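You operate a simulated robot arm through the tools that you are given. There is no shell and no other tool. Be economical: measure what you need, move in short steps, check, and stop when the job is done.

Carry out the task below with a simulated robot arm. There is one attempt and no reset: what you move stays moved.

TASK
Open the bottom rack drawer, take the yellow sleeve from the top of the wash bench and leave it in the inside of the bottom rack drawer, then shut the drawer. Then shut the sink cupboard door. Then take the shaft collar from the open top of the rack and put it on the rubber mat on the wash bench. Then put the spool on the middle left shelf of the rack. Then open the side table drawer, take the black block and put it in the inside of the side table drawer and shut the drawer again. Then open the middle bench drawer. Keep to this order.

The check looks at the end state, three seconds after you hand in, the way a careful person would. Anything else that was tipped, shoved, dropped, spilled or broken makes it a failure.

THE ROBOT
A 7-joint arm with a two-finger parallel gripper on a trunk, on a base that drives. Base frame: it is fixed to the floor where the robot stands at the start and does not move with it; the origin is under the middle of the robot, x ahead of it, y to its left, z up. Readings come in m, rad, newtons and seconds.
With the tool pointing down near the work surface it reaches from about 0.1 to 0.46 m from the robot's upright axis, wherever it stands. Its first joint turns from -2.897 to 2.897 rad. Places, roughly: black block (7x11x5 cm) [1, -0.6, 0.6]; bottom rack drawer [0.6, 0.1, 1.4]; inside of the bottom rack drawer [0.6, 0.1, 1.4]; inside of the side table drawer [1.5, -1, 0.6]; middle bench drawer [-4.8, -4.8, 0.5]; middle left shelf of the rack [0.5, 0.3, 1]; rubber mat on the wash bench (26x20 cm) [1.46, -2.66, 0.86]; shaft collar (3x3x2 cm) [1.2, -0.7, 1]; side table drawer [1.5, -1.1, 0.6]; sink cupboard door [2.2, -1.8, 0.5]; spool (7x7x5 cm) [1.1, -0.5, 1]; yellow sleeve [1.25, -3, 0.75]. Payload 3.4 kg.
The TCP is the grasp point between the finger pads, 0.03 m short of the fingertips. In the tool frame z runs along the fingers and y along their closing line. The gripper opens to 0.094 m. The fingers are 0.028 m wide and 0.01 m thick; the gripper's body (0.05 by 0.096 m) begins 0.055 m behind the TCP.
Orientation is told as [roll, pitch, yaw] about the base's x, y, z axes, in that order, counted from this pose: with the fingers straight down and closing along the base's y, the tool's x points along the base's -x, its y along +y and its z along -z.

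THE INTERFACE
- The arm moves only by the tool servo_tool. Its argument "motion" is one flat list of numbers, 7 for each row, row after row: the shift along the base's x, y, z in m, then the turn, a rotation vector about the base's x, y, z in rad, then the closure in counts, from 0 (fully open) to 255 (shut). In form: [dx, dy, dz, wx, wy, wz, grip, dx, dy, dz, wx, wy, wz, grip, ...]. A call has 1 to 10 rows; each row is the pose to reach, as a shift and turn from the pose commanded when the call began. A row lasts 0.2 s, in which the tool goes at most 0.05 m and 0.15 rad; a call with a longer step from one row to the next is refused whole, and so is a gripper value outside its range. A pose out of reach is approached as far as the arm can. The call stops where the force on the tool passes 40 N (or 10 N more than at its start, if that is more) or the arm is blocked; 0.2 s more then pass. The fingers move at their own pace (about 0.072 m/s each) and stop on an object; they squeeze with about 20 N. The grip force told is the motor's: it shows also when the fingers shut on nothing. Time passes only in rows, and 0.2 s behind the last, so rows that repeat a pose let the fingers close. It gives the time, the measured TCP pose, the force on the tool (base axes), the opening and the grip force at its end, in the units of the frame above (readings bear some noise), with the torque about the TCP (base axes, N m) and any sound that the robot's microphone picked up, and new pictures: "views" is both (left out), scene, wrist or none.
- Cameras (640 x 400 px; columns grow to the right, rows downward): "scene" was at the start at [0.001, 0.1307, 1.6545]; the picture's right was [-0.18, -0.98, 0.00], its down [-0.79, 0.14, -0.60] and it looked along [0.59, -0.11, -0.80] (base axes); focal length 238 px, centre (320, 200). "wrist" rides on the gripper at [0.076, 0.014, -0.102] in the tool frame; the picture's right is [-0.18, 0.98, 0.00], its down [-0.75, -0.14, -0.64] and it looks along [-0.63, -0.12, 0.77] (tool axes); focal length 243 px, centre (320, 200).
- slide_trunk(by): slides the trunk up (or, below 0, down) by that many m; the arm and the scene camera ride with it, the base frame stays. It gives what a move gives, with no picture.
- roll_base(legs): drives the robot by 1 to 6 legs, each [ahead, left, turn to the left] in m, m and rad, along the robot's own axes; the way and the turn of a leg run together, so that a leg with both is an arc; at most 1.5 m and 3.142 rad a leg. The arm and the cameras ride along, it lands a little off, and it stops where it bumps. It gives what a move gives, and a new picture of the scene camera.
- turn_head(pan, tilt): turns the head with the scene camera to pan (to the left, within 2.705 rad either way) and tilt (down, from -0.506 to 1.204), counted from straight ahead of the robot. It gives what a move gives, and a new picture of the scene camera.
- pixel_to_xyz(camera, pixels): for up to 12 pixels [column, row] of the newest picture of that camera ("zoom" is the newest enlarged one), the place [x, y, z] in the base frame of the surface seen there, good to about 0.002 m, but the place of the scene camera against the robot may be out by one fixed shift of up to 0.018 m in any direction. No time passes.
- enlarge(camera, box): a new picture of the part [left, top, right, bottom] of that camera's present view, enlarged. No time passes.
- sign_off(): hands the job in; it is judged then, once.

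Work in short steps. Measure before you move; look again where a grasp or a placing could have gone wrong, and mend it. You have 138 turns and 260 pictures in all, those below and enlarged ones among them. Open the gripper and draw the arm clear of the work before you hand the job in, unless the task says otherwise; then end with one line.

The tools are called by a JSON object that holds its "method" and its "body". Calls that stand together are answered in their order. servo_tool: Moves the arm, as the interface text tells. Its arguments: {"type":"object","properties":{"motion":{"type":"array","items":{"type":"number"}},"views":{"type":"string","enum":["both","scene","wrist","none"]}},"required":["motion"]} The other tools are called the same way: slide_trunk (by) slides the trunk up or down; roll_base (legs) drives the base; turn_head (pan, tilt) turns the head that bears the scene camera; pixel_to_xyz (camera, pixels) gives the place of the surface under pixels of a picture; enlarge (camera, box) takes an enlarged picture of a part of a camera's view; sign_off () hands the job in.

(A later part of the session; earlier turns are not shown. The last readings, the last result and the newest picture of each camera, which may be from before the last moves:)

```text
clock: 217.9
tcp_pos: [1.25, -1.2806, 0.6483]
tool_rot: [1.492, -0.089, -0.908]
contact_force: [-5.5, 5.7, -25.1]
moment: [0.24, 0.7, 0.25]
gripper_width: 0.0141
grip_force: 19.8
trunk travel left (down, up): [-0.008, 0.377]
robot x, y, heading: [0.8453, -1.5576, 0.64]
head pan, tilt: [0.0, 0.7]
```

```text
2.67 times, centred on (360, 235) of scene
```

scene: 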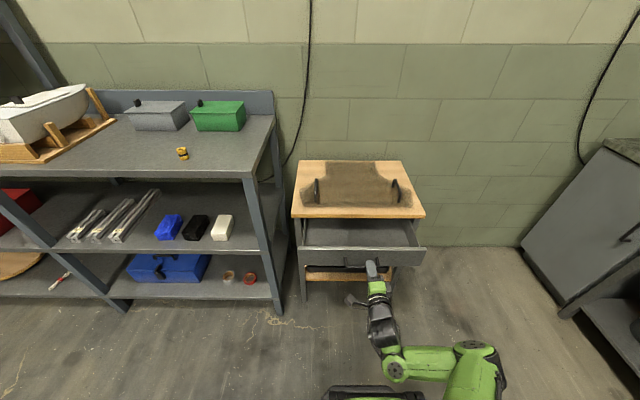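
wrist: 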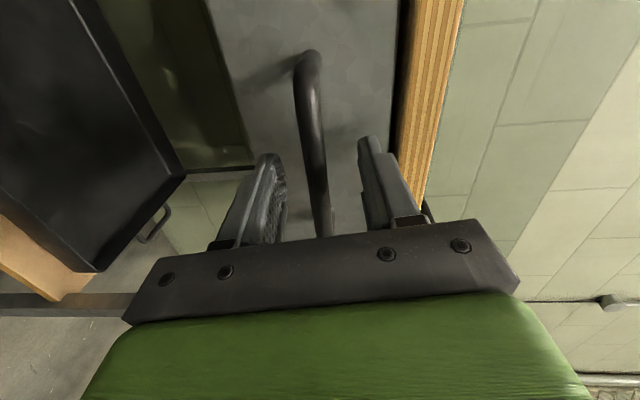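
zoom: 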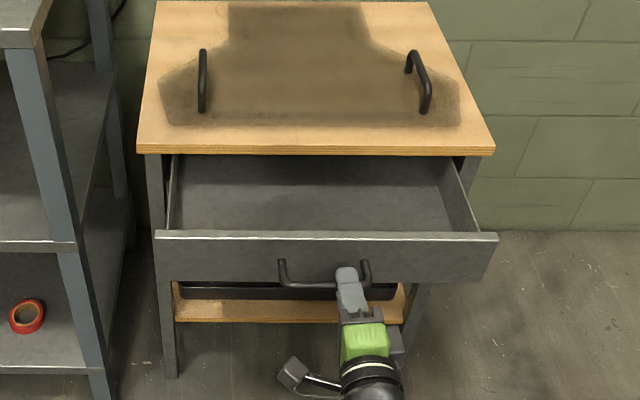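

Drawer is open ~16 cm. I release the handle and back away.

{"method": "servo_tool", "body": {"motion": [0, 0, 0, 0, 0, 0, 130, 0, 0, 0, 0, 0, 0, 130, 0, 0, 0, 0, 0, 0, 130], "views": "none"}}

{"method": "roll_base", "body": {"legs": [[-0.25, 0, 0]]}}

{"method": "pixel_to_xyz", "body": {"camera": "scene", "pixels": [[330, 200], [360, 200]]}}

```text
clock: 218.7
tcp_pos: [1.2499, -1.2812, 0.6507]
tool_rot: [1.494, -0.089, -0.908]
contact_force: [-0.9, 0.0, -0.5]
moment: [0.0, -0.03, -0.02]
gripper_width: 0.0461
grip_force: 0.0
trunk travel left (down, up): [-0.008, 0.377]
robot x, y, heading: [0.8468, -1.5542, 0.645]
head pan, tilt: [0.0, 0.7]
```

```text
clock: 220.5
tcp_pos: [1.047, -1.431, 0.6504]
tool_rot: [1.495, -0.089, -0.905]
contact_force: [0.8, 0.6, 0.4]
moment: [0.0, -0.01, 0.01]
gripper_width: 0.0459
grip_force: 0.0
trunk travel left (down, up): [-0.008, 0.377]
robot x, y, heading: [0.6427, -1.7067, 0.64]
head pan, tilt: [0.0, 0.7]
```

scene: 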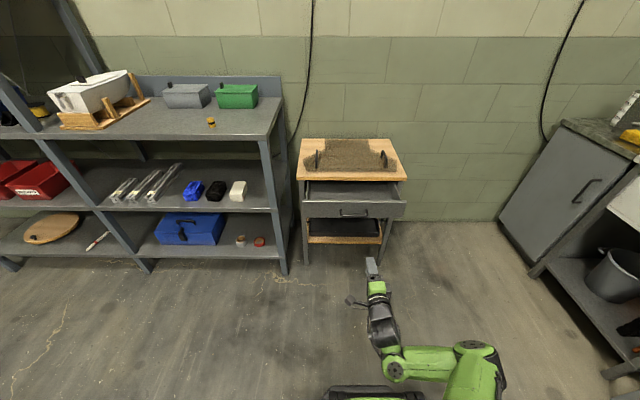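

```text
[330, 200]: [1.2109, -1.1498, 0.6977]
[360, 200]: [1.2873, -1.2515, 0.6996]
```

I enlarge the blocks and the open drawer for measuring.

{"method": "enlarge", "body": {"camera": "scene", "box": [160, 150, 288, 230]}}

{"method": "pixel_to_xyz", "body": {"camera": "zoom", "pixels": [[110, 205], [175, 220], [215, 155], [238, 165], [305, 165], [210, 225], [285, 225], [222, 240], [345, 165], [350, 235], [300, 260], [260, 155]]}}

{"method": "pixel_to_xyz", "body": {"camera": "scene", "pixels": [[350, 190], [330, 188], [380, 190], [350, 196], [350, 184], [304, 202], [405, 202], [310, 190], [392, 190], [350, 178], [340, 210], [320, 194]]}}

```text
5.00 times, centred on (224, 190) of scene
```

zoom: 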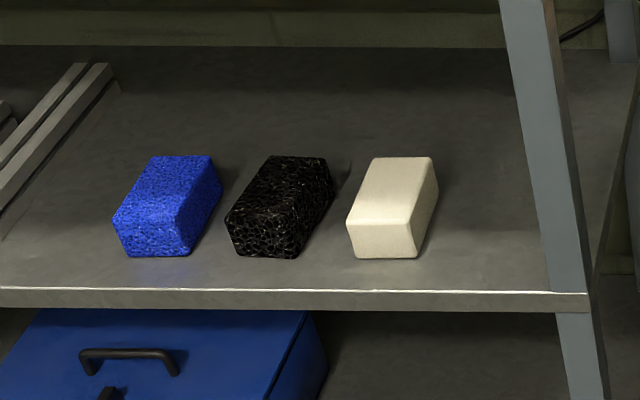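

```text
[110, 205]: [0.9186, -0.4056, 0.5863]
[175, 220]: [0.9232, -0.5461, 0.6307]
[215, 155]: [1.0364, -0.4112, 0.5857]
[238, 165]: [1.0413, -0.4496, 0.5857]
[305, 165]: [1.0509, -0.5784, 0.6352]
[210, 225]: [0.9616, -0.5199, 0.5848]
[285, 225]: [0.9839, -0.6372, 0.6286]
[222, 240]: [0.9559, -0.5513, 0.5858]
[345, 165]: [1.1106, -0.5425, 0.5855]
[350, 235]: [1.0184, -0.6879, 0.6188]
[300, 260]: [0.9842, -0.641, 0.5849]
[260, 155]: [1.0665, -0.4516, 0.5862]
```

```text
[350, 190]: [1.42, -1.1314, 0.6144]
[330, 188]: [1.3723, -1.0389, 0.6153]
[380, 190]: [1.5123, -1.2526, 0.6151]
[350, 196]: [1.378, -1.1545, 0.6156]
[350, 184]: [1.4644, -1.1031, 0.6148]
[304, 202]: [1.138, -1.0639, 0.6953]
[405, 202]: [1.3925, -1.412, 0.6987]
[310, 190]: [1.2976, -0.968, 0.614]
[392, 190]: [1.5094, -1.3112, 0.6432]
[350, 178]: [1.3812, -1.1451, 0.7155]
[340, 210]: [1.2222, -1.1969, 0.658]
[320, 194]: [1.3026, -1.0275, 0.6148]
```

Gaps beside the black block are ~4 cm, fine. I turn the tool back to lateral closing, tilt it ~45° down, and drive left to the block.

{"method": "servo_tool", "body": {"motion": [0, 0, 0.015, -0.119, -0.088, 0, 60, 0, 0, 0.03, -0.238, -0.176, 0, 0, 0, 0, 0.045, -0.357, -0.264, 0, 0, 0, 0, 0.06, -0.476, -0.352, 0, 0, 0, 0, 0.075, -0.595, -0.44, 0, 0, 0, 0, 0.09, -0.714, -0.528, 0, 0, 0, 0, 0.1, -0.833, -0.616, 0, 0, 0, 0, 0.1, -0.952, -0.704, 0, 0, 0, 0, 0.1, -1.071, -0.792, 0, 0, 0, 0, 0.1, -1.19, -0.88, 0, 0], "views": "none"}}

{"method": "servo_tool", "body": {"motion": [0, 0, 0, -0.083, 0.112, 0, 0, 0, 0, 0, -0.166, 0.224, 0, 0, 0, 0, 0, -0.249, 0.336, 0, 0, 0, 0, 0, -0.332, 0.448, 0, 0, 0, 0, 0, -0.415, 0.56, 0, 0], "views": "none"}}

{"method": "roll_base", "body": {"legs": [[0, 0.68, 0]]}}

{"method": "servo_tool", "body": {"motion": [0, 0, 0, 0, 0, 0, 0], "views": "wrist"}}

```text
clock: 222.7
tcp_pos: [1.0755, -1.4343, 0.7415]
tool_rot: [-0.087, -1.542, 0.653]
contact_force: [0.1, 0.6, -0.2]
moment: [-0.04, 0.02, 0.01]
gripper_width: 0.0941
grip_force: 0.1
out of reach, approached as far as the arm can: row 2, 3, 4, 5, 6, 7, 8, 9, 10
trunk travel left (down, up): [-0.008, 0.377]
robot x, y, heading: [0.6458, -1.706, 0.644]
head pan, tilt: [0.0, 0.7]
```

```text
clock: 223.9
tcp_pos: [1.037, -1.4357, 0.7397]
tool_rot: [-0.075, -0.85, 0.633]
contact_force: [-0.5, 0.7, 0.0]
moment: [-0.03, 0.02, 0.04]
gripper_width: 0.0943
grip_force: 0.0
out of reach, approached as far as the arm can: row 1, 3, 4, 5
trunk travel left (down, up): [-0.008, 0.377]
robot x, y, heading: [0.6446, -1.708, 0.643]
head pan, tilt: [0.0, 0.7]
```

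```text
clock: 227.7
tcp_pos: [0.6277, -0.8905, 0.7399]
tool_rot: [-0.076, -0.85, 0.64]
contact_force: [0.1, -0.3, 0.2]
moment: [-0.01, 0.02, 0.01]
gripper_width: 0.0941
grip_force: 0.0
trunk travel left (down, up): [-0.008, 0.377]
robot x, y, heading: [0.2369, -1.1629, 0.648]
head pan, tilt: [0.0, 0.7]
```

scene: 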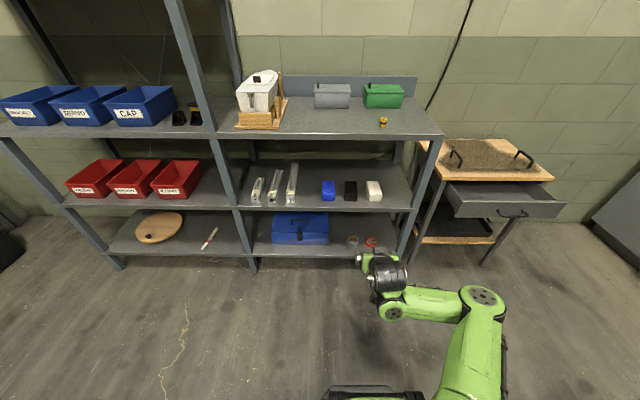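

```text
clock: 228.1
tcp_pos: [0.6274, -0.8899, 0.7403]
tool_rot: [-0.076, -0.852, 0.639]
contact_force: [0.3, -0.2, -0.5]
moment: [0.01, 0.02, -0.03]
gripper_width: 0.094
grip_force: 0.1
trunk travel left (down, up): [-0.008, 0.377]
robot x, y, heading: [0.2341, -1.1619, 0.646]
head pan, tilt: [0.0, 0.7]
```

wrist: 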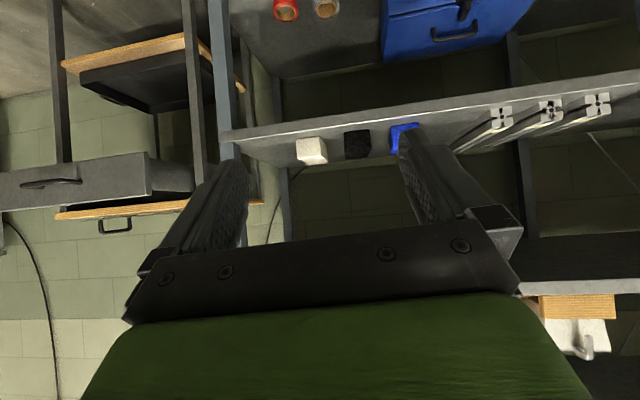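

I measure the black block in the wrist view at (357,143).

{"method": "enlarge", "body": {"camera": "wrist", "box": [270, 100, 446, 210]}}

{"method": "pixel_to_xyz", "body": {"camera": "wrist", "pixels": [[346, 134], [369, 131], [347, 157], [370, 156], [358, 145], [325, 140], [327, 160], [391, 130], [340, 122], [335, 170]]}}

```text
3.64 times, centred on (358, 155) of wrist
```

zoom: 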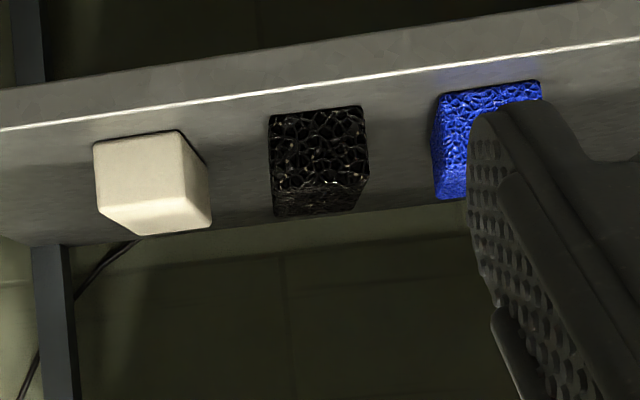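

```text
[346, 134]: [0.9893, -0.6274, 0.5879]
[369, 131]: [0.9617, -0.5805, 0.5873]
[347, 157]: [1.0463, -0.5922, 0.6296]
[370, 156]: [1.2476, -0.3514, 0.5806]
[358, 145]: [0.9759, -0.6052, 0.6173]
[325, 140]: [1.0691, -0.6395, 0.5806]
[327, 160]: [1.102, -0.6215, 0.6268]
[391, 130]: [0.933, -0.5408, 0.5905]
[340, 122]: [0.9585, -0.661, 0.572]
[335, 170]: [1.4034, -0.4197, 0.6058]
```

Block front face centre: t≈1.066, d≈0.424, z 0.58–0.63. I roll ahead 0.46 and slightly left, staying above it.

{"method": "roll_base", "body": {"legs": [[0.46, 0.02, -0.008]]}}

{"method": "servo_tool", "body": {"motion": [0, 0, -0.02, 0, 0, 0, 0], "views": "wrist"}}

```text
clock: 230.8
tcp_pos: [0.9851, -0.6004, 0.7402]
tool_rot: [-0.076, -0.852, 0.632]
contact_force: [0.9, -0.8, 0.1]
moment: [0.0, 0.01, 0.0]
gripper_width: 0.094
grip_force: 0.0
trunk travel left (down, up): [-0.008, 0.377]
robot x, y, heading: [0.5924, -0.8709, 0.645]
head pan, tilt: [0.0, 0.7]
```

scene: 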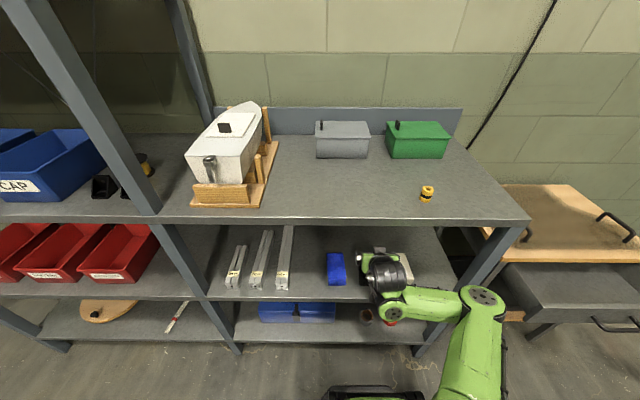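

```text
clock: 231.2
tcp_pos: [0.9865, -0.6026, 0.72]
tool_rot: [-0.074, -0.852, 0.631]
contact_force: [0.3, 0.5, 0.1]
moment: [0.01, -0.01, 0.0]
gripper_width: 0.0939
grip_force: 0.1
trunk travel left (down, up): [-0.008, 0.377]
robot x, y, heading: [0.5931, -0.8728, 0.642]
head pan, tilt: [0.0, 0.7]
```

wrist: 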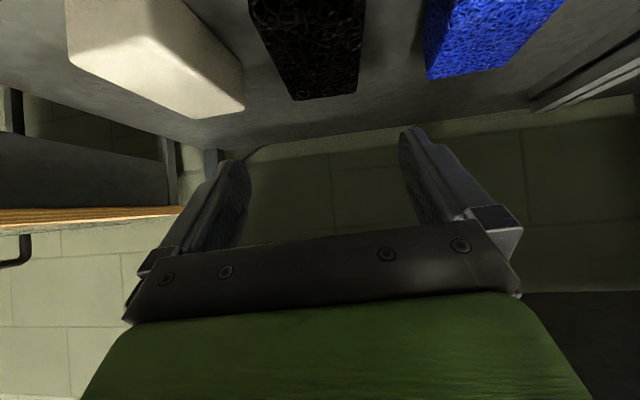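

Block seen at (310,50). Measure its top edges and neighbours.

{"method": "pixel_to_xyz", "body": {"camera": "wrist", "pixels": [[293, 85], [355, 80], [262, 30], [362, 30], [310, 40], [253, 5], [364, 5], [240, 95], [430, 70], [300, 130], [395, 60]]}}

```text
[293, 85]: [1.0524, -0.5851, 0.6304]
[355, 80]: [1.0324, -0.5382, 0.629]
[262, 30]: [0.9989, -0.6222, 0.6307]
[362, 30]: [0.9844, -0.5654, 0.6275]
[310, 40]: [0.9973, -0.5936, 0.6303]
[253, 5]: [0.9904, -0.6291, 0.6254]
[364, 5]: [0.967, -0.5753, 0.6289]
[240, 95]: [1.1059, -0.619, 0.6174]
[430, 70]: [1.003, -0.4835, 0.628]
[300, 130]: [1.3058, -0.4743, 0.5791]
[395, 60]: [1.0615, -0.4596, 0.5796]
```

Block is ~5.5 cm wide, centre t≈1.0685. I straighten the small roll, centre over it and descend.

{"method": "servo_tool", "body": {"motion": [0.0115, 0.01, -0.02, 0.02, 0.0145, 0.028, 0, 0.0226, 0.02, -0.05, 0.04, 0.029, 0.056, 0, 0.0226, 0.02, -0.075, 0.04, 0.029, 0.056, 0], "views": "wrist"}}

```text
clock: 232.0
tcp_pos: [0.9636, -0.5865, 0.6751]
tool_rot: [-0.001, -0.853, 0.632]
contact_force: [-0.2, -0.6, -0.3]
moment: [-0.04, 0.0, 0.02]
gripper_width: 0.0938
grip_force: 0.1
out of reach, approached as far as the arm can: row 1, 2, 3
trunk travel left (down, up): [-0.008, 0.377]
robot x, y, heading: [0.5912, -0.8759, 0.637]
head pan, tilt: [0.0, 0.7]
```

wrist: 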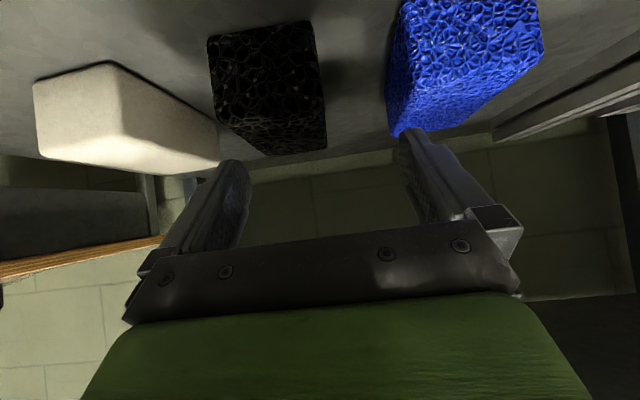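

The reach limit pulled the tool back; I roll the base 4.5 cm ahead and 2.4 cm right instead.

{"method": "roll_base", "body": {"legs": [[0.045, -0.024, 0]]}}

{"method": "servo_tool", "body": {"motion": [0, 0, -0.005, 0, 0, 0, 0], "views": "wrist"}}

```text
clock: 232.9
tcp_pos: [1.0127, -0.5783, 0.6734]
tool_rot: [-0.002, -0.854, 0.63]
contact_force: [0.7, -0.8, 0.5]
moment: [0.01, 0.01, 0.0]
gripper_width: 0.0941
grip_force: 0.0
trunk travel left (down, up): [-0.008, 0.377]
robot x, y, heading: [0.6407, -0.859, 0.643]
head pan, tilt: [0.0, 0.7]
```

scene: 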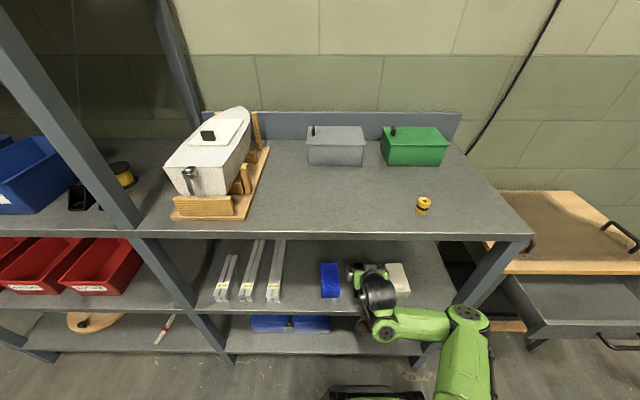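

```text
clock: 233.3
tcp_pos: [1.0128, -0.5789, 0.6693]
tool_rot: [-0.004, -0.855, 0.63]
contact_force: [-0.2, -0.3, 0.0]
moment: [0.04, 0.0, 0.0]
gripper_width: 0.0938
grip_force: 0.1
trunk travel left (down, up): [-0.008, 0.377]
robot x, y, heading: [0.6395, -0.8602, 0.647]
head pan, tilt: [0.0, 0.7]
```

wrist: 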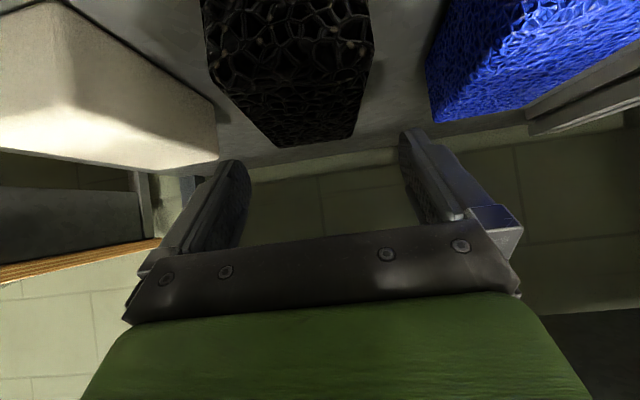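

Centred (t 1.068). Descend straight to z≈0.614.

{"method": "servo_tool", "body": {"motion": [0, 0, -0.02, 0, 0, 0, 0, 0, 0, -0.04, 0, 0, 0, 0, 0, 0, -0.055, 0, 0, 0, 0], "views": "wrist"}}

```text
clock: 234.1
tcp_pos: [1.0013, -0.5774, 0.621]
tool_rot: [-0.006, -0.856, 0.628]
contact_force: [-0.4, 0.1, 0.9]
moment: [0.0, -0.01, -0.01]
gripper_width: 0.0941
grip_force: 0.1
out of reach, approached as far as the arm can: row 1, 2, 3
trunk travel left (down, up): [-0.008, 0.377]
robot x, y, heading: [0.6413, -0.8605, 0.638]
head pan, tilt: [0.0, 0.7]
```

wrist: 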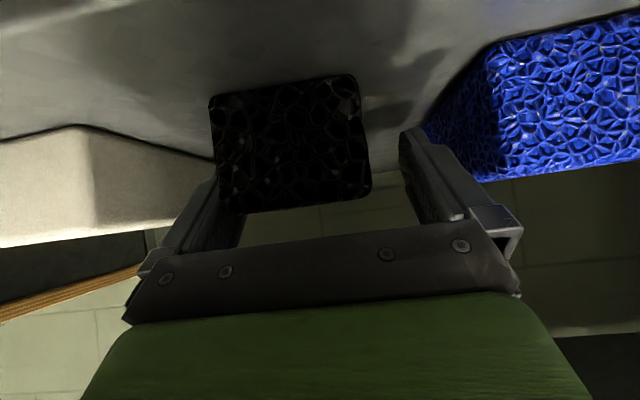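

Block is between the fingers. Close, then lift.

{"method": "servo_tool", "body": {"motion": [0, 0, 0, 0, 0, 0, 255, 0, 0, 0, 0, 0, 0, 255, 0, 0, 0, 0, 0, 0, 255, 0, 0, 0.015, 0, 0, 0, 255, 0, 0, 0.04, 0, 0, 0, 255, 0, 0, 0.07, 0, 0, 0, 255, 0, 0, 0.1, 0, 0, 0, 255], "views": "both"}}

```text
clock: 235.7
tcp_pos: [1.0, -0.5801, 0.7202]
tool_rot: [-0.001, -0.852, 0.629]
contact_force: [0.7, 0.5, -0.2]
moment: [0.01, 0.0, -0.01]
gripper_width: 0.068
grip_force: 19.5
trunk travel left (down, up): [-0.008, 0.377]
robot x, y, heading: [0.6396, -0.8639, 0.637]
head pan, tilt: [0.0, 0.7]
```

scene: 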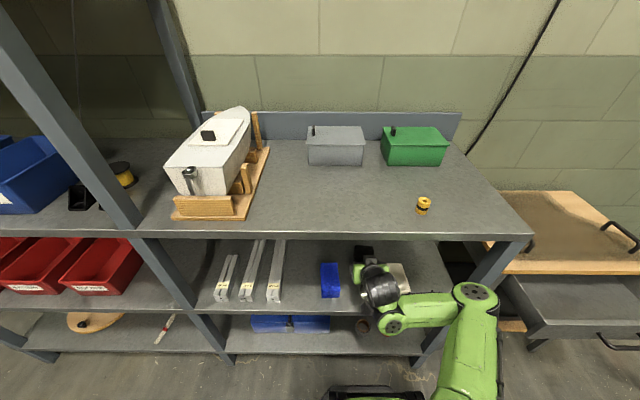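
wrist: 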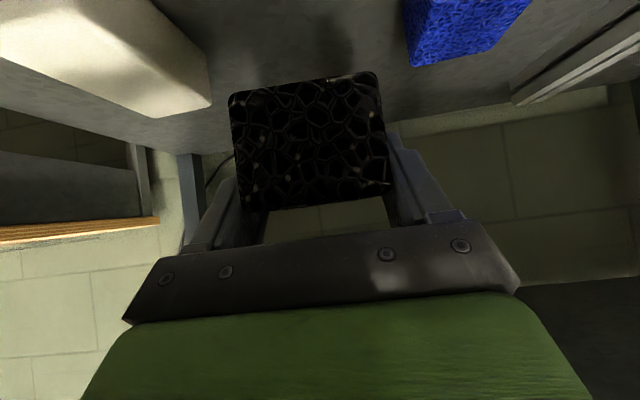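

Block held (0.068). I back out, move right to the open drawer, then tilt the fingers more downward and raise a little.

{"method": "roll_base", "body": {"legs": [[-0.4, 0, 0], [0, -0.684, 0]]}}

{"method": "servo_tool", "body": {"motion": [0, 0, 0.03, -0.07, 0.094, 0, 255, 0, 0, 0.06, -0.14, 0.188, 0, 255, 0, 0, 0.09, -0.2086, 0.281, 0, 255], "views": "both"}}

```text
clock: 241.6
tcp_pos: [1.0917, -1.3689, 0.7199]
tool_rot: [-0.002, -0.853, 0.624]
contact_force: [0.5, 0.1, 0.1]
moment: [-0.01, -0.02, 0.01]
gripper_width: 0.0659
grip_force: 20.2
trunk travel left (down, up): [-0.008, 0.377]
robot x, y, heading: [0.7299, -1.6517, 0.637]
head pan, tilt: [0.0, 0.7]
```

scene: 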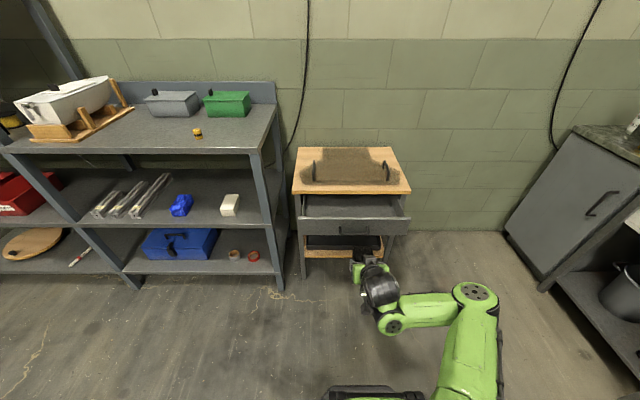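

```text
clock: 242.4
tcp_pos: [1.0498, -1.4079, 0.6841]
tool_rot: [-0.006, -0.665, 0.628]
contact_force: [0.1, 0.4, -0.7]
moment: [0.02, -0.01, -0.01]
gripper_width: 0.0657
grip_force: 20.2
out of reach, approached as far as the arm can: row 1, 2, 3
trunk travel left (down, up): [-0.008, 0.377]
robot x, y, heading: [0.7308, -1.6477, 0.636]
head pan, tilt: [0.0, 0.7]
```

scene: 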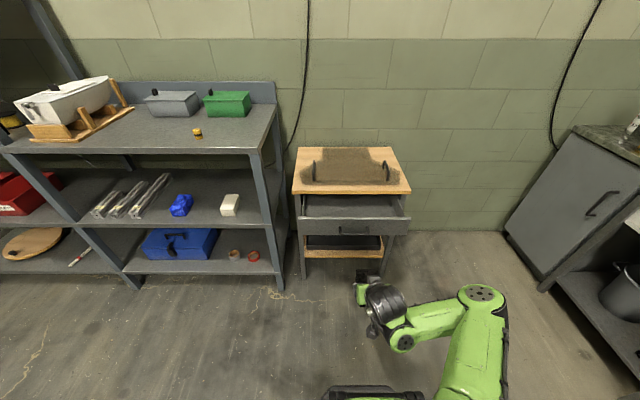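
wrist: 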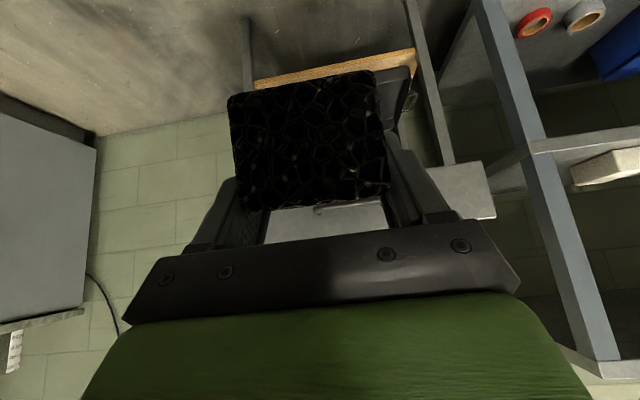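

The blue block looks different; I enlarge to check whether it was nudged.

{"method": "enlarge", "body": {"camera": "scene", "box": [140, 165, 268, 245]}}

{"method": "pixel_to_xyz", "body": {"camera": "zoom", "pixels": [[165, 205], [190, 145], [245, 155], [255, 180], [240, 235], [175, 250], [210, 190], [100, 180], [390, 200], [430, 260]]}}

```text
5.00 times, centred on (204, 205) of scene
```

zoom: 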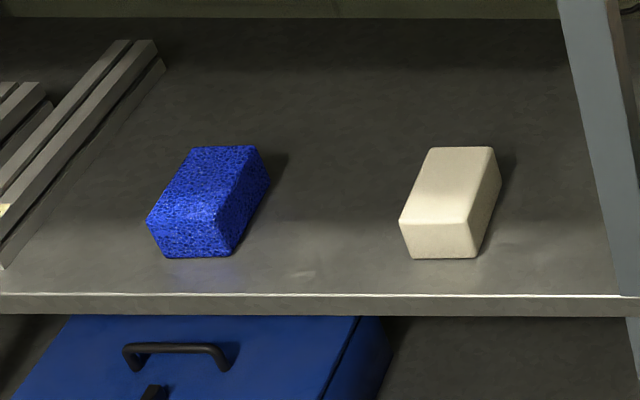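

```text
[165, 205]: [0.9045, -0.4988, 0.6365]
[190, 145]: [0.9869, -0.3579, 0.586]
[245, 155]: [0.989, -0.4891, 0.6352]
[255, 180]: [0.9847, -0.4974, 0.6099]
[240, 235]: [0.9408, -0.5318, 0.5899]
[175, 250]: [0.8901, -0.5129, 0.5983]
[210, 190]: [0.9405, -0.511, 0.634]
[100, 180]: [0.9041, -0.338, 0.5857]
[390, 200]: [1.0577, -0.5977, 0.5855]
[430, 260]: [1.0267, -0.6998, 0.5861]
```

Blue block is unmoved. The arm is in an awkward folded posture, so I raise the trunk and try moving the tool forward and up to unfold it.

{"method": "slide_trunk", "body": {"by": 0.15}}

{"method": "servo_tool", "body": {"motion": [0.016, 0.012, 0.02, 0, 0, 0, 255, 0.032, 0.024, 0.04, 0, 0, 0, 255, 0.048, 0.036, 0.07, 0, 0, 0, 255, 0.064, 0.048, 0.1, 0, 0, 0, 255], "views": "scene"}}

```text
clock: 244.1
tcp_pos: [1.051, -1.407, 0.8349]
tool_rot: [-0.004, -0.664, 0.628]
contact_force: [-0.8, 0.2, 0.1]
moment: [-0.01, -0.01, -0.01]
gripper_width: 0.0658
grip_force: 20.2
trunk travel left (down, up): [-0.158, 0.227]
robot x, y, heading: [0.7313, -1.6497, 0.636]
head pan, tilt: [0.0, 0.7]
```

```text
clock: 245.1
tcp_pos: [1.0506, -1.4069, 0.8343]
tool_rot: [-0.006, -0.665, 0.627]
contact_force: [0.7, 0.0, -0.2]
moment: [-0.02, -0.04, 0.01]
gripper_width: 0.0656
grip_force: 19.5
out of reach, approached as far as the arm can: row 1, 2, 3, 4
trunk travel left (down, up): [-0.158, 0.227]
robot x, y, heading: [0.73, -1.6509, 0.639]
head pan, tilt: [0.0, 0.7]
```

scene: 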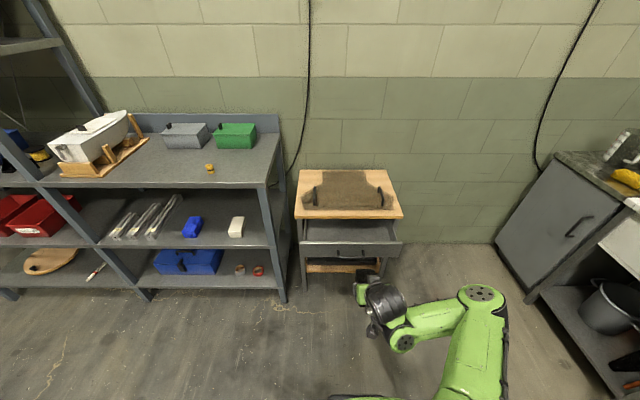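

The arm is at a joint limit; I tilt the fingers back up to the earlier 0.85 rad to free it.

{"method": "servo_tool", "body": {"motion": [0, 0, 0, 0.0596, -0.0803, 0, 255, 0, 0, 0, 0.119, -0.16, 0, 255, 0, 0, 0, 0.119, -0.16, 0, 255], "views": "none"}}

{"method": "servo_tool", "body": {"motion": [0.016, 0.012, 0.0, 0, 0, 0, 255, 0.032, 0.024, 0.0, 0, 0, 0, 255], "views": "none"}}

{"method": "servo_tool", "body": {"motion": [0, 0, 0.03, 0, 0, 0, 255, 0, 0, 0.06, 0, 0, 0, 255], "views": "none"}}

```text
clock: 245.9
tcp_pos: [1.0515, -1.4069, 0.8354]
tool_rot: [-0.004, -0.766, 0.626]
contact_force: [0.1, -0.4, 0.1]
moment: [0.02, 0.01, -0.02]
gripper_width: 0.0654
grip_force: 19.8
out of reach, approached as far as the arm can: row 2, 3
trunk travel left (down, up): [-0.158, 0.227]
robot x, y, heading: [0.7299, -1.6529, 0.637]
head pan, tilt: [0.0, 0.7]
```

```text
clock: 246.5
tcp_pos: [1.084, -1.3832, 0.834]
tool_rot: [-0.004, -0.765, 0.626]
contact_force: [0.1, -0.4, -1.2]
moment: [0.04, 0.04, 0.0]
gripper_width: 0.0654
grip_force: 20.4
trunk travel left (down, up): [-0.158, 0.227]
robot x, y, heading: [0.7292, -1.6507, 0.637]
head pan, tilt: [0.0, 0.7]
```

```text
clock: 247.1
tcp_pos: [1.0724, -1.393, 0.8741]
tool_rot: [-0.004, -0.776, 0.626]
contact_force: [-0.1, -0.2, -0.4]
moment: [-0.03, -0.01, 0.0]
gripper_width: 0.0655
grip_force: 19.5
out of reach, approached as far as the arm can: row 2
trunk travel left (down, up): [-0.158, 0.227]
robot x, y, heading: [0.7288, -1.6473, 0.637]
head pan, tilt: [0.0, 0.7]
```

I try unfolding: raise the trunk and bring the tool to level while rising, to see whether the elbow returns to its upright posture.

{"method": "slide_trunk", "body": {"by": 0.1}}

{"method": "servo_tool", "body": {"motion": [0.008, 0.006, 0.02, 0.083, -0.112, 0, 255, 0.016, 0.012, 0.05, 0.166, -0.224, 0, 255, 0.024, 0.018, 0.08, 0.249, -0.336, 0, 255, 0.032, 0.024, 0.12, 0.332, -0.448, 0, 255, 0.04, 0.03, 0.16, 0.415, -0.56, 0, 255, 0.04, 0.03, 0.2, 0.415, -0.56, 0, 255, 0.04, 0.03, 0.24, 0.415, -0.56, 0, 255, 0.04, 0.03, 0.28, 0.415, -0.56, 0, 255], "views": "scene"}}

```text
clock: 248.5
tcp_pos: [1.0731, -1.3932, 0.9715]
tool_rot: [-0.004, -0.774, 0.627]
contact_force: [0.3, -0.5, -0.4]
moment: [0.01, -0.02, 0.0]
gripper_width: 0.0655
grip_force: 20.1
trunk travel left (down, up): [-0.258, 0.127]
robot x, y, heading: [0.7335, -1.6477, 0.639]
head pan, tilt: [0.0, 0.7]
```

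```text
clock: 250.3
tcp_pos: [1.1135, -1.3617, 1.2548]
tool_rot: [0.07, -1.473, 0.555]
contact_force: [-0.5, 0.7, 0.3]
moment: [-0.03, -0.05, 0.01]
gripper_width: 0.0657
grip_force: 20.4
trunk travel left (down, up): [-0.258, 0.127]
robot x, y, heading: [0.7315, -1.6453, 0.633]
head pan, tilt: [0.0, 0.7]
```

scene: 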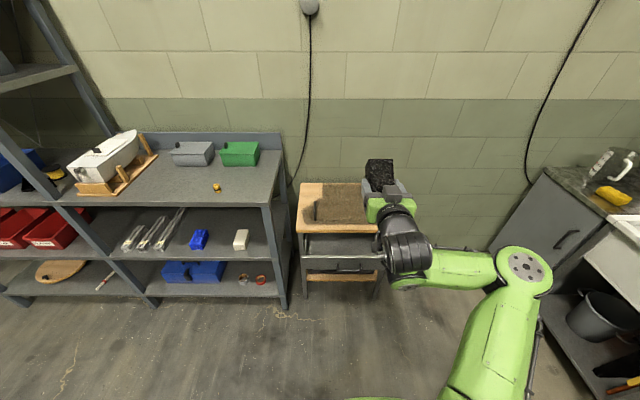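

I now pitch the tool down again at this height, as worked before at the bench.

{"method": "servo_tool", "body": {"motion": [0.004, 0.003, -0.01, -0.083, 0.112, 0, 255, 0.008, 0.006, -0.03, -0.166, 0.224, 0, 255, 0.012, 0.009, -0.05, -0.249, 0.336, 0, 255, 0.016, 0.012, -0.07, -0.332, 0.448, 0, 255, 0.02, 0.015, -0.09, -0.415, 0.56, 0, 255, 0.024, 0.018, -0.11, -0.498, 0.672, 0, 255, 0.028, 0.021, -0.13, -0.581, 0.784, 0, 255, 0.032, 0.024, -0.15, -0.61, 0.823, 0, 255], "views": "scene"}}

```text
clock: 252.1
tcp_pos: [1.0657, -1.3918, 0.8805]
tool_rot: [-0.002, -0.596, 0.623]
contact_force: [0.6, 0.4, -0.5]
moment: [0.02, -0.01, 0.02]
gripper_width: 0.0655
grip_force: 19.5
out of reach, approached as far as the arm can: row 1, 2, 3, 4, 5, 6, 7, 8
trunk travel left (down, up): [-0.258, 0.127]
robot x, y, heading: [0.7314, -1.6487, 0.637]
head pan, tilt: [0.0, 0.7]
```

scene: 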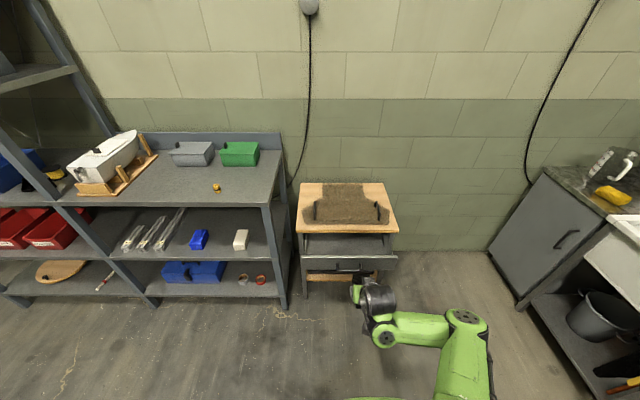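

With the fingers at ~0.6 rad tilt I can use trunk and base for the placing. I roll ahead 0.343 so the block hangs over the drawer.

{"method": "roll_base", "body": {"legs": [[0.343, 0.004, 0]]}}

{"method": "slide_trunk", "body": {"by": -0.1}}

{"method": "servo_tool", "body": {"motion": [0, 0, 0, 0, 0, 0, 255], "views": "both"}}

```text
clock: 254.3
tcp_pos: [1.3382, -1.1898, 0.8815]
tool_rot: [-0.004, -0.595, 0.621]
contact_force: [0.4, -0.5, -0.5]
moment: [-0.01, -0.01, -0.04]
gripper_width: 0.0655
grip_force: 20.0
trunk travel left (down, up): [-0.258, 0.127]
robot x, y, heading: [1.0052, -1.446, 0.629]
head pan, tilt: [0.0, 0.7]
```

scene: 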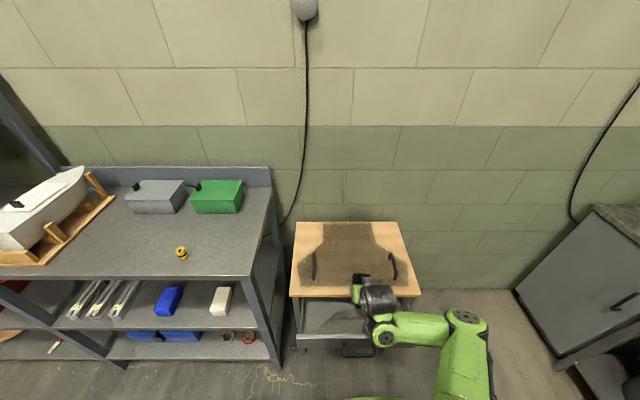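

```text
clock: 255.6
tcp_pos: [1.3377, -1.1891, 0.7814]
tool_rot: [-0.003, -0.597, 0.621]
contact_force: [-0.1, 0.7, -0.1]
moment: [-0.04, -0.01, 0.02]
gripper_width: 0.0656
grip_force: 20.4
trunk travel left (down, up): [-0.158, 0.227]
robot x, y, heading: [1.0048, -1.4484, 0.631]
head pan, tilt: [0.0, 0.7]
```

```text
clock: 256.0
tcp_pos: [1.3386, -1.1891, 0.7828]
tool_rot: [-0.005, -0.598, 0.621]
contact_force: [0.3, 0.0, -0.6]
moment: [0.01, -0.04, 0.04]
gripper_width: 0.0655
grip_force: 20.3
trunk travel left (down, up): [-0.158, 0.227]
robot x, y, heading: [1.0053, -1.4426, 0.634]
head pan, tilt: [0.0, 0.7]
```

scene: 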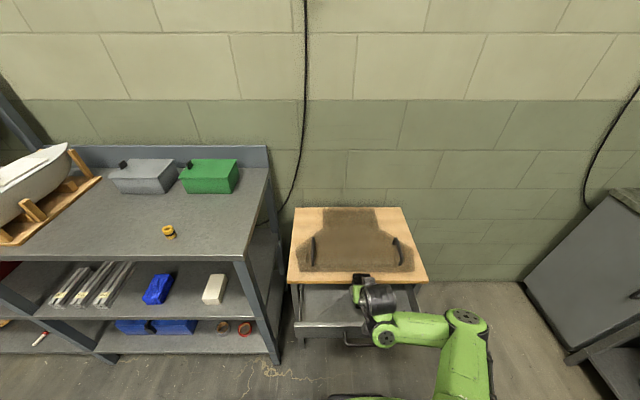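
wrist: 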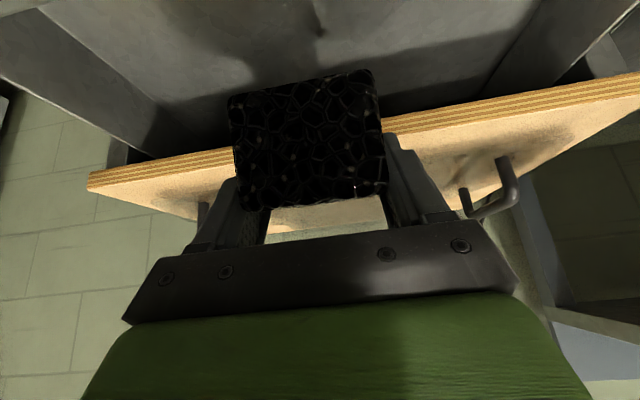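

I measure block corners, table edge and drawer floor from the wrist view.

{"method": "pixel_to_xyz", "body": {"camera": "wrist", "pixels": [[232, 98], [375, 75], [242, 205], [385, 195], [300, 40], [420, 95], [440, 125], [200, 155], [180, 60], [320, 5], [110, 40], [560, 40]]}}

```text
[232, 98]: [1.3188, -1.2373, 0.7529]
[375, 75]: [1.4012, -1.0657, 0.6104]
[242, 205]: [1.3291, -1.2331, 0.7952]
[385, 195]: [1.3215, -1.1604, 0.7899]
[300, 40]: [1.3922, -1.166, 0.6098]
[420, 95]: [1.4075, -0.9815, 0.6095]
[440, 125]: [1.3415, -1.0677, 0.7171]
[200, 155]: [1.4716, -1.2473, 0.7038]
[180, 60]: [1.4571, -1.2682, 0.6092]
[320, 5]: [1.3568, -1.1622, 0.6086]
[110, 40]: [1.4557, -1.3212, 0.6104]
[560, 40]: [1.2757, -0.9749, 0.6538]
```

Block length margin is tight (table edge d=0.441). I measure the drawer's front panel from the scene view.

{"method": "enlarge", "body": {"camera": "scene", "box": [280, 260, 440, 360]}}

{"method": "pixel_to_xyz", "body": {"camera": "zoom", "pixels": [[100, 246], [100, 252], [100, 258], [100, 264], [100, 272], [200, 246], [200, 252], [200, 258], [200, 264], [200, 200]]}}

```text
4.00 times, centred on (360, 310) of scene
```

zoom: 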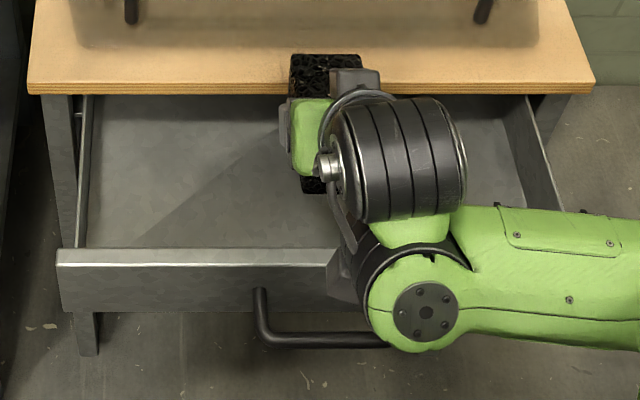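

```text
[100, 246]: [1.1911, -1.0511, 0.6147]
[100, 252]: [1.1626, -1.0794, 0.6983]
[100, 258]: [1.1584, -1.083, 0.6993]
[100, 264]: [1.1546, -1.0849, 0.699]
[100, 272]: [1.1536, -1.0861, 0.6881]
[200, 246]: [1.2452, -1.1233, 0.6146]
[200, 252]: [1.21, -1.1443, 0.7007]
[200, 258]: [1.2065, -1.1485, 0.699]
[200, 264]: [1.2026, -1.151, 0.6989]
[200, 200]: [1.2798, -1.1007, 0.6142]
```

Front panel's inner edge d≈0.302, so I shift back 9 mm and lower with the trunk to TCP z≈0.675.

{"method": "servo_tool", "body": {"motion": [-0.0072, -0.0054, 0, 0, 0, 0, 255, -0.0072, -0.0054, 0, 0, 0, 0, 255], "views": "none"}}

{"method": "slide_trunk", "body": {"by": -0.06}}

{"method": "servo_tool", "body": {"motion": [0, 0, 0, 0, 0, 0, 255], "views": "wrist"}}

```text
clock: 256.6
tcp_pos: [1.3318, -1.1951, 0.7819]
tool_rot: [-0.003, -0.596, 0.621]
contact_force: [1.6, -0.6, -1.0]
moment: [-0.02, -0.01, -0.02]
gripper_width: 0.0652
grip_force: 19.4
trunk travel left (down, up): [-0.158, 0.227]
robot x, y, heading: [1.0033, -1.4461, 0.633]
head pan, tilt: [0.0, 0.7]
```

```text
clock: 257.6
tcp_pos: [1.3311, -1.1948, 0.7209]
tool_rot: [-0.004, -0.595, 0.622]
contact_force: [-0.3, 0.7, -0.1]
moment: [0.01, 0.05, -0.01]
gripper_width: 0.0657
grip_force: 20.4
trunk travel left (down, up): [-0.098, 0.287]
robot x, y, heading: [1.0042, -1.4486, 0.63]
head pan, tilt: [0.0, 0.7]
```

```text
clock: 258.0
tcp_pos: [1.332, -1.1944, 0.7212]
tool_rot: [-0.002, -0.596, 0.621]
contact_force: [-0.9, 0.3, -0.2]
moment: [-0.04, 0.03, 0.0]
gripper_width: 0.0655
grip_force: 20.3
trunk travel left (down, up): [-0.098, 0.287]
robot x, y, heading: [1.0052, -1.4461, 0.632]
head pan, tilt: [0.0, 0.7]
```

wrist: 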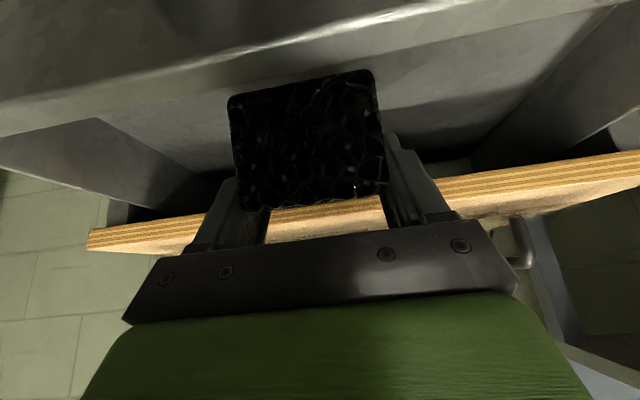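

Clear on both sides. Lower 4.5 cm more, then release.

{"method": "slide_trunk", "body": {"by": -0.045}}

{"method": "servo_tool", "body": {"motion": [0, 0, 0, 0, 0, 0, 150, 0, 0, 0, 0, 0, 0, 0, 0, 0, 0, 0, 0, 0, 0, 0, 0, 0, 0, 0, 0, 0], "views": "wrist"}}

```text
clock: 258.9
tcp_pos: [1.3314, -1.1937, 0.6761]
tool_rot: [-0.004, -0.596, 0.621]
contact_force: [-0.9, -0.1, -0.7]
moment: [-0.01, 0.02, 0.0]
gripper_width: 0.0654
grip_force: 20.1
trunk travel left (down, up): [-0.053, 0.332]
robot x, y, heading: [1.0045, -1.445, 0.628]
head pan, tilt: [0.0, 0.7]
```

```text
clock: 259.9
tcp_pos: [1.3322, -1.1947, 0.6746]
tool_rot: [-0.003, -0.598, 0.621]
contact_force: [-0.3, 0.1, -0.1]
moment: [0.02, 0.0, 0.03]
gripper_width: 0.094
grip_force: 0.0
trunk travel left (down, up): [-0.053, 0.332]
robot x, y, heading: [1.0029, -1.4464, 0.633]
head pan, tilt: [0.0, 0.7]
```

wrist: 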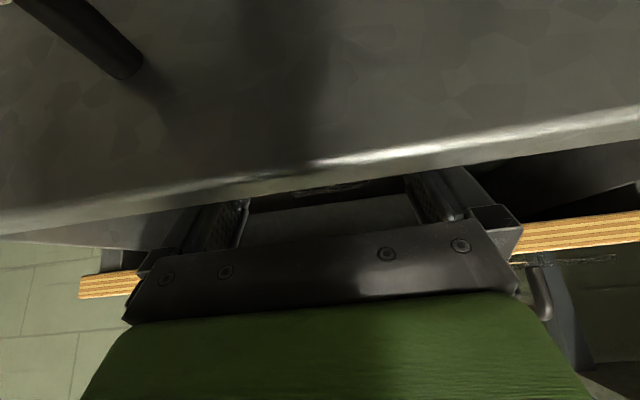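

Released. I raise the trunk and look.

{"method": "slide_trunk", "body": {"by": 0.13}}

{"method": "servo_tool", "body": {"motion": [0, 0, 0, 0, 0, 0, 0], "views": "both"}}

```text
clock: 261.5
tcp_pos: [1.3322, -1.1956, 0.8073]
tool_rot: [-0.004, -0.598, 0.622]
contact_force: [0.8, -0.3, -0.1]
moment: [0.01, 0.01, -0.01]
gripper_width: 0.094
grip_force: 0.0
trunk travel left (down, up): [-0.183, 0.202]
robot x, y, heading: [1.0012, -1.444, 0.631]
head pan, tilt: [0.0, 0.7]
```

```text
clock: 261.9
tcp_pos: [1.3303, -1.1946, 0.8051]
tool_rot: [-0.005, -0.597, 0.62]
contact_force: [0.3, 0.0, 0.3]
moment: [0.0, 0.03, 0.01]
gripper_width: 0.0938
grip_force: 0.1
trunk travel left (down, up): [-0.183, 0.202]
robot x, y, heading: [1.0033, -1.4467, 0.631]
head pan, tilt: [0.0, 0.7]
```

scene: 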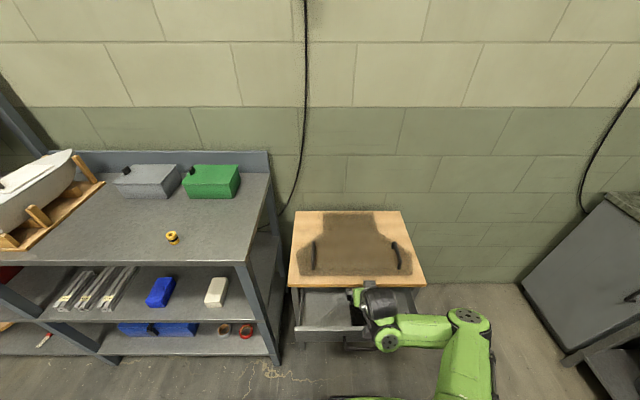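
wrist: 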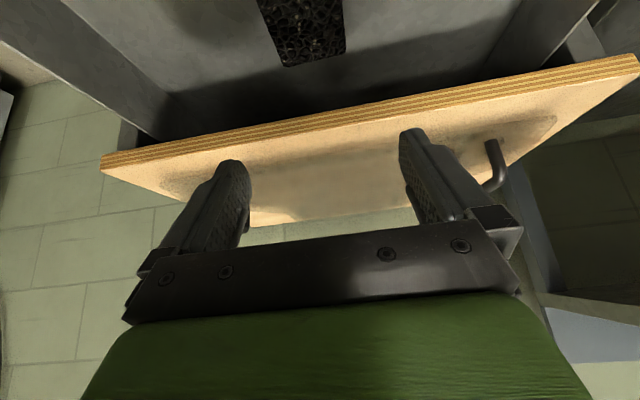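

The block lies in the drawer. I back off, close and level the fingers for pushing the drawer shut.

{"method": "pixel_to_xyz", "body": {"camera": "wrist", "pixels": [[300, 30], [275, 45], [340, 45], [310, 60]]}}

{"method": "roll_base", "body": {"legs": [[-0.38, 0, 0.005]]}}

{"method": "servo_tool", "body": {"motion": [0.004, 0.003, 0.02, 0.083, -0.112, 0, 255, 0.008, 0.006, 0.04, 0.166, -0.224, 0, 255, 0.012, 0.009, 0.06, 0.249, -0.336, 0, 255, 0.016, 0.012, 0.08, 0.332, -0.448, 0, 255, 0.02, 0.015, 0.1, 0.415, -0.56, 0, 255, 0.024, 0.018, 0.12, 0.498, -0.672, 0, 255, 0.024, 0.018, 0.12, 0.54, -0.73, 0, 255], "views": "both"}}

```text
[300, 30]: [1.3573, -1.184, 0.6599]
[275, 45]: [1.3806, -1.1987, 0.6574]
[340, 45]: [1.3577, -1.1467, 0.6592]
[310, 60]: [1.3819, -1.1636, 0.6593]
```

```text
clock: 264.3
tcp_pos: [1.0204, -1.4212, 0.8065]
tool_rot: [-0.003, -0.597, 0.623]
contact_force: [0.1, -0.4, -0.6]
moment: [0.01, -0.01, 0.01]
gripper_width: 0.0939
grip_force: 0.0
trunk travel left (down, up): [-0.183, 0.202]
robot x, y, heading: [0.6937, -1.6723, 0.638]
head pan, tilt: [0.0, 0.7]
```

scene: 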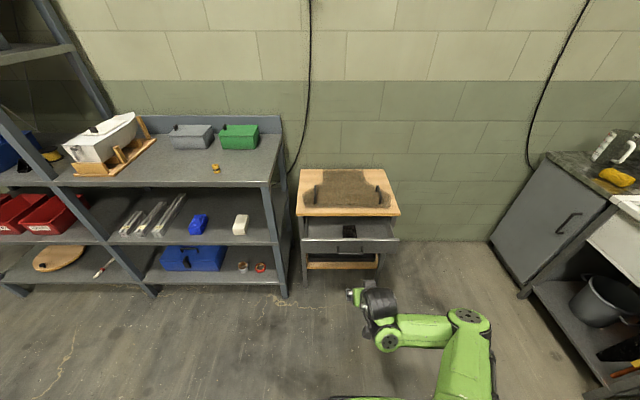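

```text
clock: 265.9
tcp_pos: [1.0457, -1.4007, 0.9237]
tool_rot: [0.172, -1.507, 0.456]
contact_force: [0.1, 0.1, -0.3]
moment: [-0.05, 0.0, 0.0]
gripper_width: 0.0002
grip_force: 19.9
trunk travel left (down, up): [-0.183, 0.202]
robot x, y, heading: [0.694, -1.6724, 0.635]
head pan, tilt: [0.0, 0.7]
```

scene: 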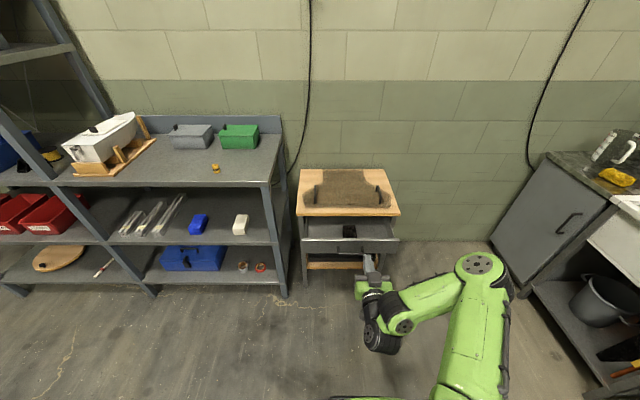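
wrist: 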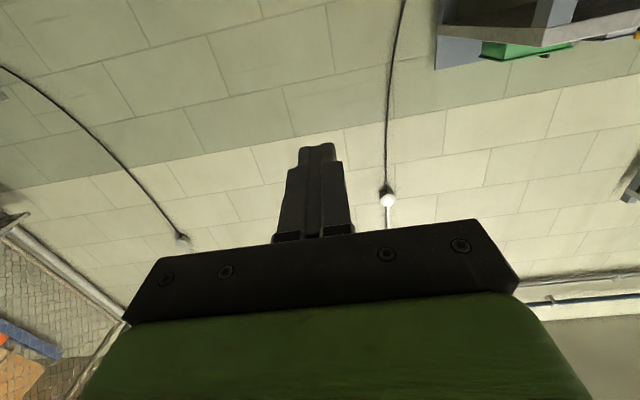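

Fingers level. I lower trunk and arm to handle height z≈0.65.

{"method": "slide_trunk", "body": {"by": -0.18}}

{"method": "servo_tool", "body": {"motion": [0, 0, -0.03, 0, 0, 0, 255, 0, 0, -0.06, 0, 0, 0, 255, 0, 0, -0.093, 0, 0, 0, 255], "views": "wrist"}}

```text
clock: 267.9
tcp_pos: [1.044, -1.401, 0.7446]
tool_rot: [0.157, -1.506, 0.468]
contact_force: [-0.4, -0.1, -0.8]
moment: [0.03, -0.01, 0.02]
gripper_width: 0.0002
grip_force: 20.5
trunk travel left (down, up): [-0.003, 0.382]
robot x, y, heading: [0.6925, -1.6728, 0.636]
head pan, tilt: [0.0, 0.7]
```

```text
clock: 268.7
tcp_pos: [1.0503, -1.3994, 0.6627]
tool_rot: [0.162, -1.498, 0.461]
contact_force: [0.5, 0.3, 0.4]
moment: [0.0, 0.02, -0.01]
gripper_width: 0.0
grip_force: 20.4
out of reach, approached as far as the arm can: row 3
trunk travel left (down, up): [-0.003, 0.382]
robot x, y, heading: [0.6948, -1.6721, 0.634]
head pan, tilt: [0.0, 0.7]
```

wrist: 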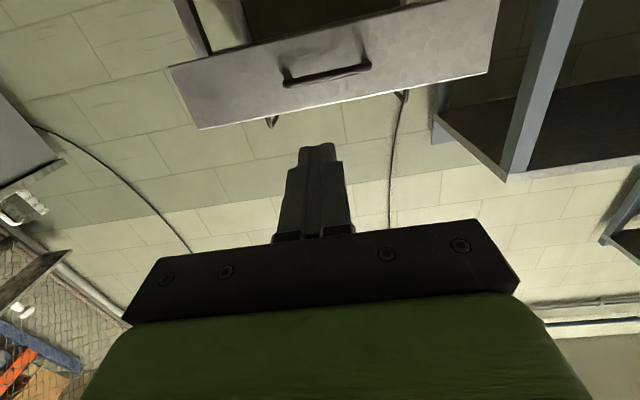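

{"method": "pixel_to_xyz", "body": {"camera": "wrist", "pixels": [[290, 82], [328, 75], [365, 67], [330, 50], [330, 100], [330, 96]]}}

```text
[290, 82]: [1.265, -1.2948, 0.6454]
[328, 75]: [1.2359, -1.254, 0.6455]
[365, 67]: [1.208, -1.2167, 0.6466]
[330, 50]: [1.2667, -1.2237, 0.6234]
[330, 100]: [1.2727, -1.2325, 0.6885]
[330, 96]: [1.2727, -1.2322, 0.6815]
```

Bar centre z≈0.646, fingers at 0.663 would only graze it. I try to get 1.5 cm lower by reaching slightly forward.

{"method": "servo_tool", "body": {"motion": [0.016, 0.012, -0.005, 0, 0, 0, 255, 0.032, 0.024, -0.01, 0, 0, 0, 255, 0.04, 0.03, -0.016, 0, 0, 0, 255], "views": "none"}}

```text
clock: 269.5
tcp_pos: [1.0945, -1.3681, 0.6454]
tool_rot: [0.174, -1.504, 0.45]
contact_force: [0.3, 0.3, -0.3]
moment: [0.03, 0.0, 0.02]
gripper_width: 0.0001
grip_force: 20.1
trunk travel left (down, up): [-0.003, 0.382]
robot x, y, heading: [0.6907, -1.6722, 0.633]
head pan, tilt: [0.0, 0.7]
```

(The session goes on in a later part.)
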